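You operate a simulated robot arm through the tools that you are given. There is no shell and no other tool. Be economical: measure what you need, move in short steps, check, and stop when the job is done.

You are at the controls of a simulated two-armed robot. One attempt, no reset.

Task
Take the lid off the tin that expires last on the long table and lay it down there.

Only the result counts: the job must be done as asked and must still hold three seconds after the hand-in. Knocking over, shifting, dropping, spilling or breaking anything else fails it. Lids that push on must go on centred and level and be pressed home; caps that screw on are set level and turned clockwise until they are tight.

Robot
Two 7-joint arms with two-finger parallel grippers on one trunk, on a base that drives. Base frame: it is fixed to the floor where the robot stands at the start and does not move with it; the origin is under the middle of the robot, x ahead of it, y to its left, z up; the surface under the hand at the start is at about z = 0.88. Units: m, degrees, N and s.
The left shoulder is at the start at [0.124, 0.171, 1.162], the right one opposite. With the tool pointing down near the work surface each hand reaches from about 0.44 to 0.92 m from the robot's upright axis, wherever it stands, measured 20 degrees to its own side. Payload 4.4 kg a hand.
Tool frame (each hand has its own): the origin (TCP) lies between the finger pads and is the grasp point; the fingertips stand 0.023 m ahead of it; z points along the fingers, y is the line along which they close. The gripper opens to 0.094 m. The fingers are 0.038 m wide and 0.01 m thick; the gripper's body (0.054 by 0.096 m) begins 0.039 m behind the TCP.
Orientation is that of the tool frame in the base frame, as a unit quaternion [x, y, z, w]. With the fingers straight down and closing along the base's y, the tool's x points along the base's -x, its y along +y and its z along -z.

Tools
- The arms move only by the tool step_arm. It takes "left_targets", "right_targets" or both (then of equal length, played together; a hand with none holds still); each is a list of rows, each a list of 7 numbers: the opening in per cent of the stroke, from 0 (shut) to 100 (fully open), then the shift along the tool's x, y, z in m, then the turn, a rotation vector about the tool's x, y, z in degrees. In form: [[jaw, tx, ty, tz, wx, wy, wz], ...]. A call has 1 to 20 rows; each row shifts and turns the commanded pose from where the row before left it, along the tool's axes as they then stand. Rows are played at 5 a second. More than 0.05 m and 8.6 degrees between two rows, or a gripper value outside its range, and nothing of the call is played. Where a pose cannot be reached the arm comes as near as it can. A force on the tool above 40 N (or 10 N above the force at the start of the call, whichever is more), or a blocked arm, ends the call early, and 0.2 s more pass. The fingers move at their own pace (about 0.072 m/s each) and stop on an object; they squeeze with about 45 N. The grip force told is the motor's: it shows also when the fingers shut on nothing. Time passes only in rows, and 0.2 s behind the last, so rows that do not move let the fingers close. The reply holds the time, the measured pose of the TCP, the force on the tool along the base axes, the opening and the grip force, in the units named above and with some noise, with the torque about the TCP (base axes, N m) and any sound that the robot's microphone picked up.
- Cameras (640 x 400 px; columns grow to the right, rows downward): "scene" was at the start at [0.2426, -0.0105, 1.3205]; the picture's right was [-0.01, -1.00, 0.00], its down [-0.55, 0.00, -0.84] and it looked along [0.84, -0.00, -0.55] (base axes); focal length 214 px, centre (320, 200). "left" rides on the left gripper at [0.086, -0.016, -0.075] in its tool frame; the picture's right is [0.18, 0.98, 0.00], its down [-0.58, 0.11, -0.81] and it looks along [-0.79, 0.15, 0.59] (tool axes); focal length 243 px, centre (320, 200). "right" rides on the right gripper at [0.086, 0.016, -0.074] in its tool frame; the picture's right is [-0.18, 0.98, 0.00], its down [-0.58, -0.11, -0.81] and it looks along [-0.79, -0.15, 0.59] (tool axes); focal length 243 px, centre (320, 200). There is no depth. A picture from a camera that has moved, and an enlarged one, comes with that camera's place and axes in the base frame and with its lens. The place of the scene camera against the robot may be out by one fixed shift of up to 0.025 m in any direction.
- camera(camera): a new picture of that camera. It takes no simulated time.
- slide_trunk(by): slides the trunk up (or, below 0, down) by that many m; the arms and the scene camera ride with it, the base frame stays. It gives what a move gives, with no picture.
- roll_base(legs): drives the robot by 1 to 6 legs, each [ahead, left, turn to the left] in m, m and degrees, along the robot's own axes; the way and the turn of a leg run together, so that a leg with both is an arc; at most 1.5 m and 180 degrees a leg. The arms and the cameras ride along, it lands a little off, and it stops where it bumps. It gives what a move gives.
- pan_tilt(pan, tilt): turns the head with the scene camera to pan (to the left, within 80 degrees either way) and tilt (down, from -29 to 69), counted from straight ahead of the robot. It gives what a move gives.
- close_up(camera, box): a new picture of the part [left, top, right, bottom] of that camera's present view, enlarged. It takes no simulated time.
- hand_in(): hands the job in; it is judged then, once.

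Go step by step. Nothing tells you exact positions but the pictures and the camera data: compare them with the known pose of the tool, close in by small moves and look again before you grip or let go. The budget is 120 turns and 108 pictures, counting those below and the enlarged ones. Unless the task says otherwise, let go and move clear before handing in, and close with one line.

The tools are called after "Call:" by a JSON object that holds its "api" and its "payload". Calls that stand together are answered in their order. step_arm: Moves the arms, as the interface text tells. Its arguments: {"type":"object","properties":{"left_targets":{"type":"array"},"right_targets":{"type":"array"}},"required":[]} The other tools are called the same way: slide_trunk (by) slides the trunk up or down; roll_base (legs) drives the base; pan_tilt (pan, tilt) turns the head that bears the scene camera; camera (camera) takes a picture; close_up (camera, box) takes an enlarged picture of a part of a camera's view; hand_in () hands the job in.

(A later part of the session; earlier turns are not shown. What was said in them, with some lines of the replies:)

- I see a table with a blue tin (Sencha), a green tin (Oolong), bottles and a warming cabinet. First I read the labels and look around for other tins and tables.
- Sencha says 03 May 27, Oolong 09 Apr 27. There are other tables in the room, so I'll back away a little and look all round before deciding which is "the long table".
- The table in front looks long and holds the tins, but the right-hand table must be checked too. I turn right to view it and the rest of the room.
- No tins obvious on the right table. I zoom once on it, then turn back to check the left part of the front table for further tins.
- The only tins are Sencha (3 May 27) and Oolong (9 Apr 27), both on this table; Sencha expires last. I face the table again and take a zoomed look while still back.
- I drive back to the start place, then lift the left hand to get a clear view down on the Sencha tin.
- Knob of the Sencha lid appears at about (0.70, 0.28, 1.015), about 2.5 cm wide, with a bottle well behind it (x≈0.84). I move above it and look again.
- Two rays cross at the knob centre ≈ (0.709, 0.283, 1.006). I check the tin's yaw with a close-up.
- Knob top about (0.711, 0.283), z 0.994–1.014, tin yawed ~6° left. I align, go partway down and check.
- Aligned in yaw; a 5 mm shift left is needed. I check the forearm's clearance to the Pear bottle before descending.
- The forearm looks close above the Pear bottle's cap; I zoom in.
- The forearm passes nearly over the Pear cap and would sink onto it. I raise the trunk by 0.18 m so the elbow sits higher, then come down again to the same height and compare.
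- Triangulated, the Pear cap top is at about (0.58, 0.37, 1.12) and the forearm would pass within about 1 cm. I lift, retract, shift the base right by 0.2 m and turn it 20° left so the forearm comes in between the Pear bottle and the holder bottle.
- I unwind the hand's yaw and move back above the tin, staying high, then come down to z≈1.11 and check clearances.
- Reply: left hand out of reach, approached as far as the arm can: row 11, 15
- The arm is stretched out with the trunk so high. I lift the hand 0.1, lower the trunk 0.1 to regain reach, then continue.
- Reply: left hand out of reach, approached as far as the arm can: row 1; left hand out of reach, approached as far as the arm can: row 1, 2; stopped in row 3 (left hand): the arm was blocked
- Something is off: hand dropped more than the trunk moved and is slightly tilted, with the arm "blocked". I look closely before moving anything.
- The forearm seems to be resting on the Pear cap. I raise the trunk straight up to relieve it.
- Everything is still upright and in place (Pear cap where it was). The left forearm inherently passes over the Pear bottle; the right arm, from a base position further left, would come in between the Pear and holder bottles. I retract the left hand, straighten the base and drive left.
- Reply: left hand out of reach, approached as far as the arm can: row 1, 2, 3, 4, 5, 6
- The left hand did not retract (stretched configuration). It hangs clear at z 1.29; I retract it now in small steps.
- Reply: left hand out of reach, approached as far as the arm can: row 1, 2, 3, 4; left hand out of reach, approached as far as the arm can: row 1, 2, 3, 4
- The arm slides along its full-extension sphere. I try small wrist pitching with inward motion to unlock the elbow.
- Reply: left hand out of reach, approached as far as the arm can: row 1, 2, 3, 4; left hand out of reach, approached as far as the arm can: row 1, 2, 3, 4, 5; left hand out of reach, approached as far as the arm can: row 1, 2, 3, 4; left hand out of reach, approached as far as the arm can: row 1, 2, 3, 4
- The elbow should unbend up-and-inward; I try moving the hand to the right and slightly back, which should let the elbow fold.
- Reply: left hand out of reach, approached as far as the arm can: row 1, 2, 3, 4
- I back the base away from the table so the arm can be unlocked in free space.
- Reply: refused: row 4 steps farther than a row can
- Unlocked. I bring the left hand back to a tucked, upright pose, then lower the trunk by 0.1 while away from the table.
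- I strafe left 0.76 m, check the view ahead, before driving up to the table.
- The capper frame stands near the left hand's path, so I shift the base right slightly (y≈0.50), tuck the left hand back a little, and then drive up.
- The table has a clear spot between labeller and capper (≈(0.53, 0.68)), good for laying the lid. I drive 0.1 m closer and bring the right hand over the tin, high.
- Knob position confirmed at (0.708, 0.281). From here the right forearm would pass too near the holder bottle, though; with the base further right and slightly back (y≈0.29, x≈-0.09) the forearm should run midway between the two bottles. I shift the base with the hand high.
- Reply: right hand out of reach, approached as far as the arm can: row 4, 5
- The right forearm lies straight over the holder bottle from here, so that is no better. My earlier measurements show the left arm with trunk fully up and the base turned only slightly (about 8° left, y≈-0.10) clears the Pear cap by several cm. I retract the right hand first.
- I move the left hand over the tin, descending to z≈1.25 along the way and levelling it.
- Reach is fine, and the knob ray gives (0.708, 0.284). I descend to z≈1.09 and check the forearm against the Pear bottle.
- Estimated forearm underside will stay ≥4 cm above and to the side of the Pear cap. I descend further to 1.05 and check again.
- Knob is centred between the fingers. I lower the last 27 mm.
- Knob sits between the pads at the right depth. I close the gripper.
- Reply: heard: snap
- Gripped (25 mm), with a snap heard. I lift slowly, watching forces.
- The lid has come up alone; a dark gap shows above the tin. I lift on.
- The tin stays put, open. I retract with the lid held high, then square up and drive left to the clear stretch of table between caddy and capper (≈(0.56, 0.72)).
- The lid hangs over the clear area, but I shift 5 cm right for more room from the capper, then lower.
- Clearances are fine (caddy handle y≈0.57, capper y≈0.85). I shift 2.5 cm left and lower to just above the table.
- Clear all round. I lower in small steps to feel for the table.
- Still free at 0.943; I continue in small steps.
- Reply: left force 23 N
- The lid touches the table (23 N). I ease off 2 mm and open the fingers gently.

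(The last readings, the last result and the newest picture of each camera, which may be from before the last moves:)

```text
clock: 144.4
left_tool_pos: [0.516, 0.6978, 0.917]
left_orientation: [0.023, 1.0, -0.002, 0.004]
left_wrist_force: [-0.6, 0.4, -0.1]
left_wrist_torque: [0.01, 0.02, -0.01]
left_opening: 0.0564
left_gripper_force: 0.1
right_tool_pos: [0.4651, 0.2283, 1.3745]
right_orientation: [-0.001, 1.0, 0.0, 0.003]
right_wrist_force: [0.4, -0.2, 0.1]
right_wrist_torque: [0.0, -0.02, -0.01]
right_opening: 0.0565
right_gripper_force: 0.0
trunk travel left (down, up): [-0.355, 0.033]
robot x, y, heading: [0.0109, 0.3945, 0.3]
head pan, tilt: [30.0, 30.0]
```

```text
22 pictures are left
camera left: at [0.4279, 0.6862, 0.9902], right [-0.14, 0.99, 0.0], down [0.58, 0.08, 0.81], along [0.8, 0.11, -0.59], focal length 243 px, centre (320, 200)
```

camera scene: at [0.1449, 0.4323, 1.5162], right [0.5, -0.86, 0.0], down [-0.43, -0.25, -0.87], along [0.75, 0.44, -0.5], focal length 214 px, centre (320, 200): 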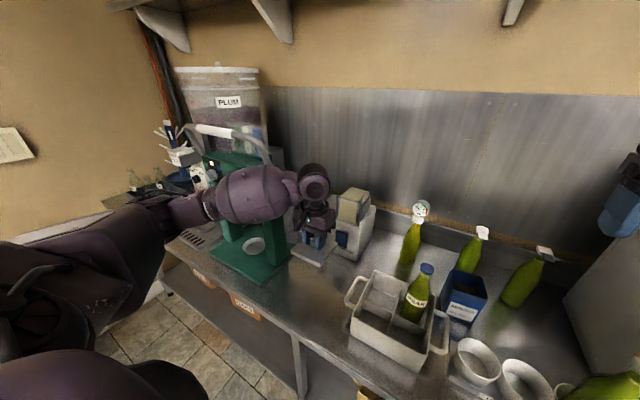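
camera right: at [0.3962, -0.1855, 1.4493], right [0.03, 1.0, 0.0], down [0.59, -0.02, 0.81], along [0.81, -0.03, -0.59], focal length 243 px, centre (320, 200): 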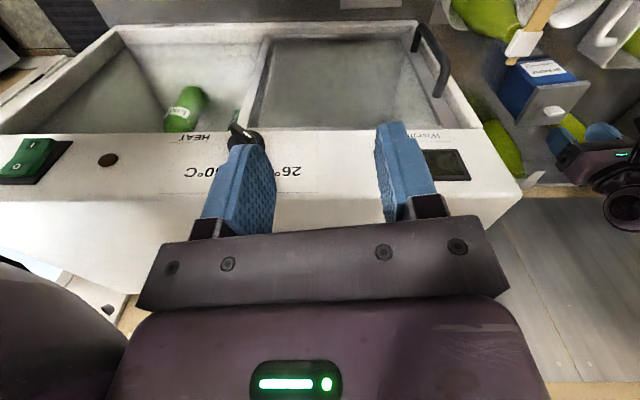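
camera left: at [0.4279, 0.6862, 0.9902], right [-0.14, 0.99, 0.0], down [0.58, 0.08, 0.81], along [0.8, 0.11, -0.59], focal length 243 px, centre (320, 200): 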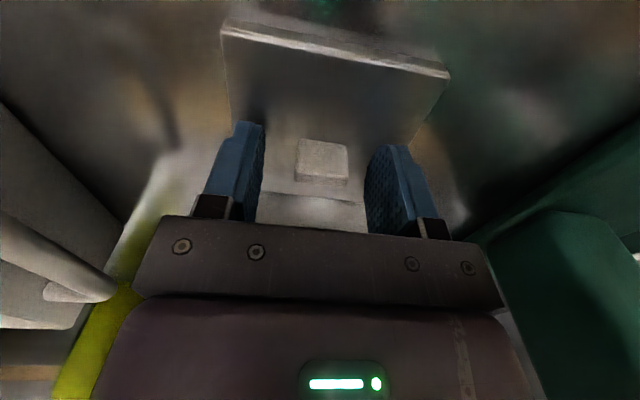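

The lid lies free on the table. I raise the hand straight up and check everything.

Call:
{"api": "step_arm", "payload": {"left_targets": [[60, 0, 0, -0.03, 0, 0, 0], [60, 0, 0, -0.04, 0, 0, 0], [60, 0, 0, -0.04, 0, 0, 0], [60, 0, 0, -0.04, 0, 0, 0], [60, 0, 0, -0.04, 0, 0, 0], [60, 0, 0, -0.04, 0, 0, 0], [60, 0, 0, -0.04, 0, 0, 0], [60, 0, 0, 0, 0, 0, 0]]}}

Call:
{"api": "camera", "payload": {"camera": "scene"}}

Call:
{"api": "pan_tilt", "payload": {"pan": 0, "tilt": 35}}

Call:
{"api": "camera", "payload": {"camera": "scene"}}

```text
clock: 146.2
left_tool_pos: [0.5143, 0.7, 1.1882]
left_orientation: [0.023, 1.0, -0.001, 0.003]
left_wrist_force: [0.1, -0.5, -0.2]
left_wrist_torque: [0.0, 0.0, 0.0]
left_opening: 0.0563
left_gripper_force: 0.0
right_tool_pos: [0.4641, 0.2289, 1.3757]
right_orientation: [-0.001, 1.0, 0.0, 0.003]
right_wrist_force: [0.7, -0.1, 0.3]
right_wrist_torque: [-0.04, 0.01, -0.02]
right_opening: 0.0562
right_gripper_force: 0.0
trunk travel left (down, up): [-0.355, 0.033]
robot x, y, heading: [0.0069, 0.398, 0.3]
head pan, tilt: [30.0, 30.0]
```

```text
21 pictures are left
camera scene: at [0.1452, 0.4326, 1.5161], right [0.5, -0.86, 0.0], down [-0.43, -0.25, -0.87], along [0.75, 0.44, -0.5], focal length 214 px, centre (320, 200)
```

scene: 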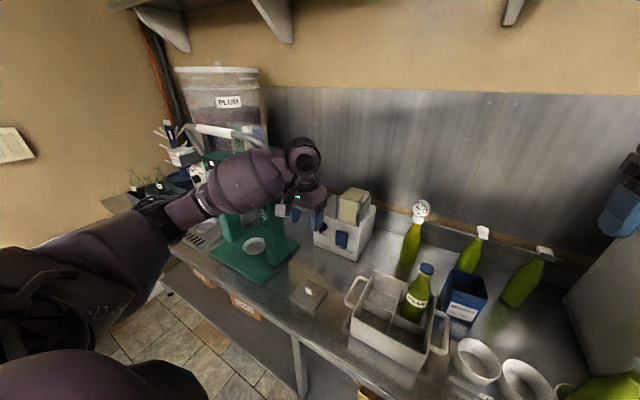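

```text
clock: 147.1
left_tool_pos: [0.5143, 0.7005, 1.1893]
left_orientation: [0.022, 1.0, -0.002, 0.003]
left_wrist_force: [-0.3, 0.4, -0.5]
left_wrist_torque: [-0.04, -0.01, 0.0]
left_opening: 0.0562
left_gripper_force: 0.0
right_tool_pos: [0.4638, 0.2292, 1.3745]
right_orientation: [-0.002, 1.0, 0.0, 0.003]
right_wrist_force: [0.2, 0.7, 0.0]
right_wrist_torque: [-0.01, 0.03, 0.01]
right_opening: 0.0565
right_gripper_force: 0.1
trunk travel left (down, up): [-0.355, 0.033]
robot x, y, heading: [0.0057, 0.396, 0.3]
head pan, tilt: [0.0, 35.0]
```

```text
20 pictures are left
camera scene: at [0.1551, 0.3873, 1.5084], right [0.01, -1.0, 0.0], down [-0.57, 0.0, -0.82], along [0.82, 0.0, -0.57], focal length 214 px, centre (320, 200)
```

scene: 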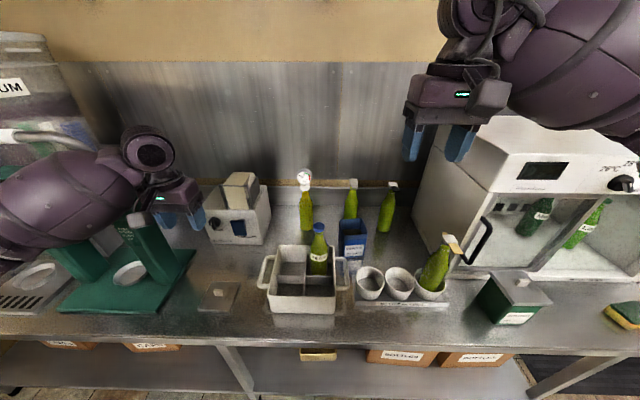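

The lid lies flat on the long table, knob up. The Sencha tin is open and in place, everything else stands as before, and both hands are clear, so I hand in.

Call:
{"api": "hand_in", "payload": {}}

```text
The job is handed in.
```

The job is handed in: the lid of the Sencha tin (use by 3 May 27, later than the Oolong's 9 Apr 27) is off and lying flat on the long table, between the caddy and the capper. In the last pictures the tin stood open where it was and nothing else had visibly moved. On an earlier approach the left forearm may have briefly rested on the Pear bottle's cap; when I measured it again, the cap was within about 5 mm of its earlier place.
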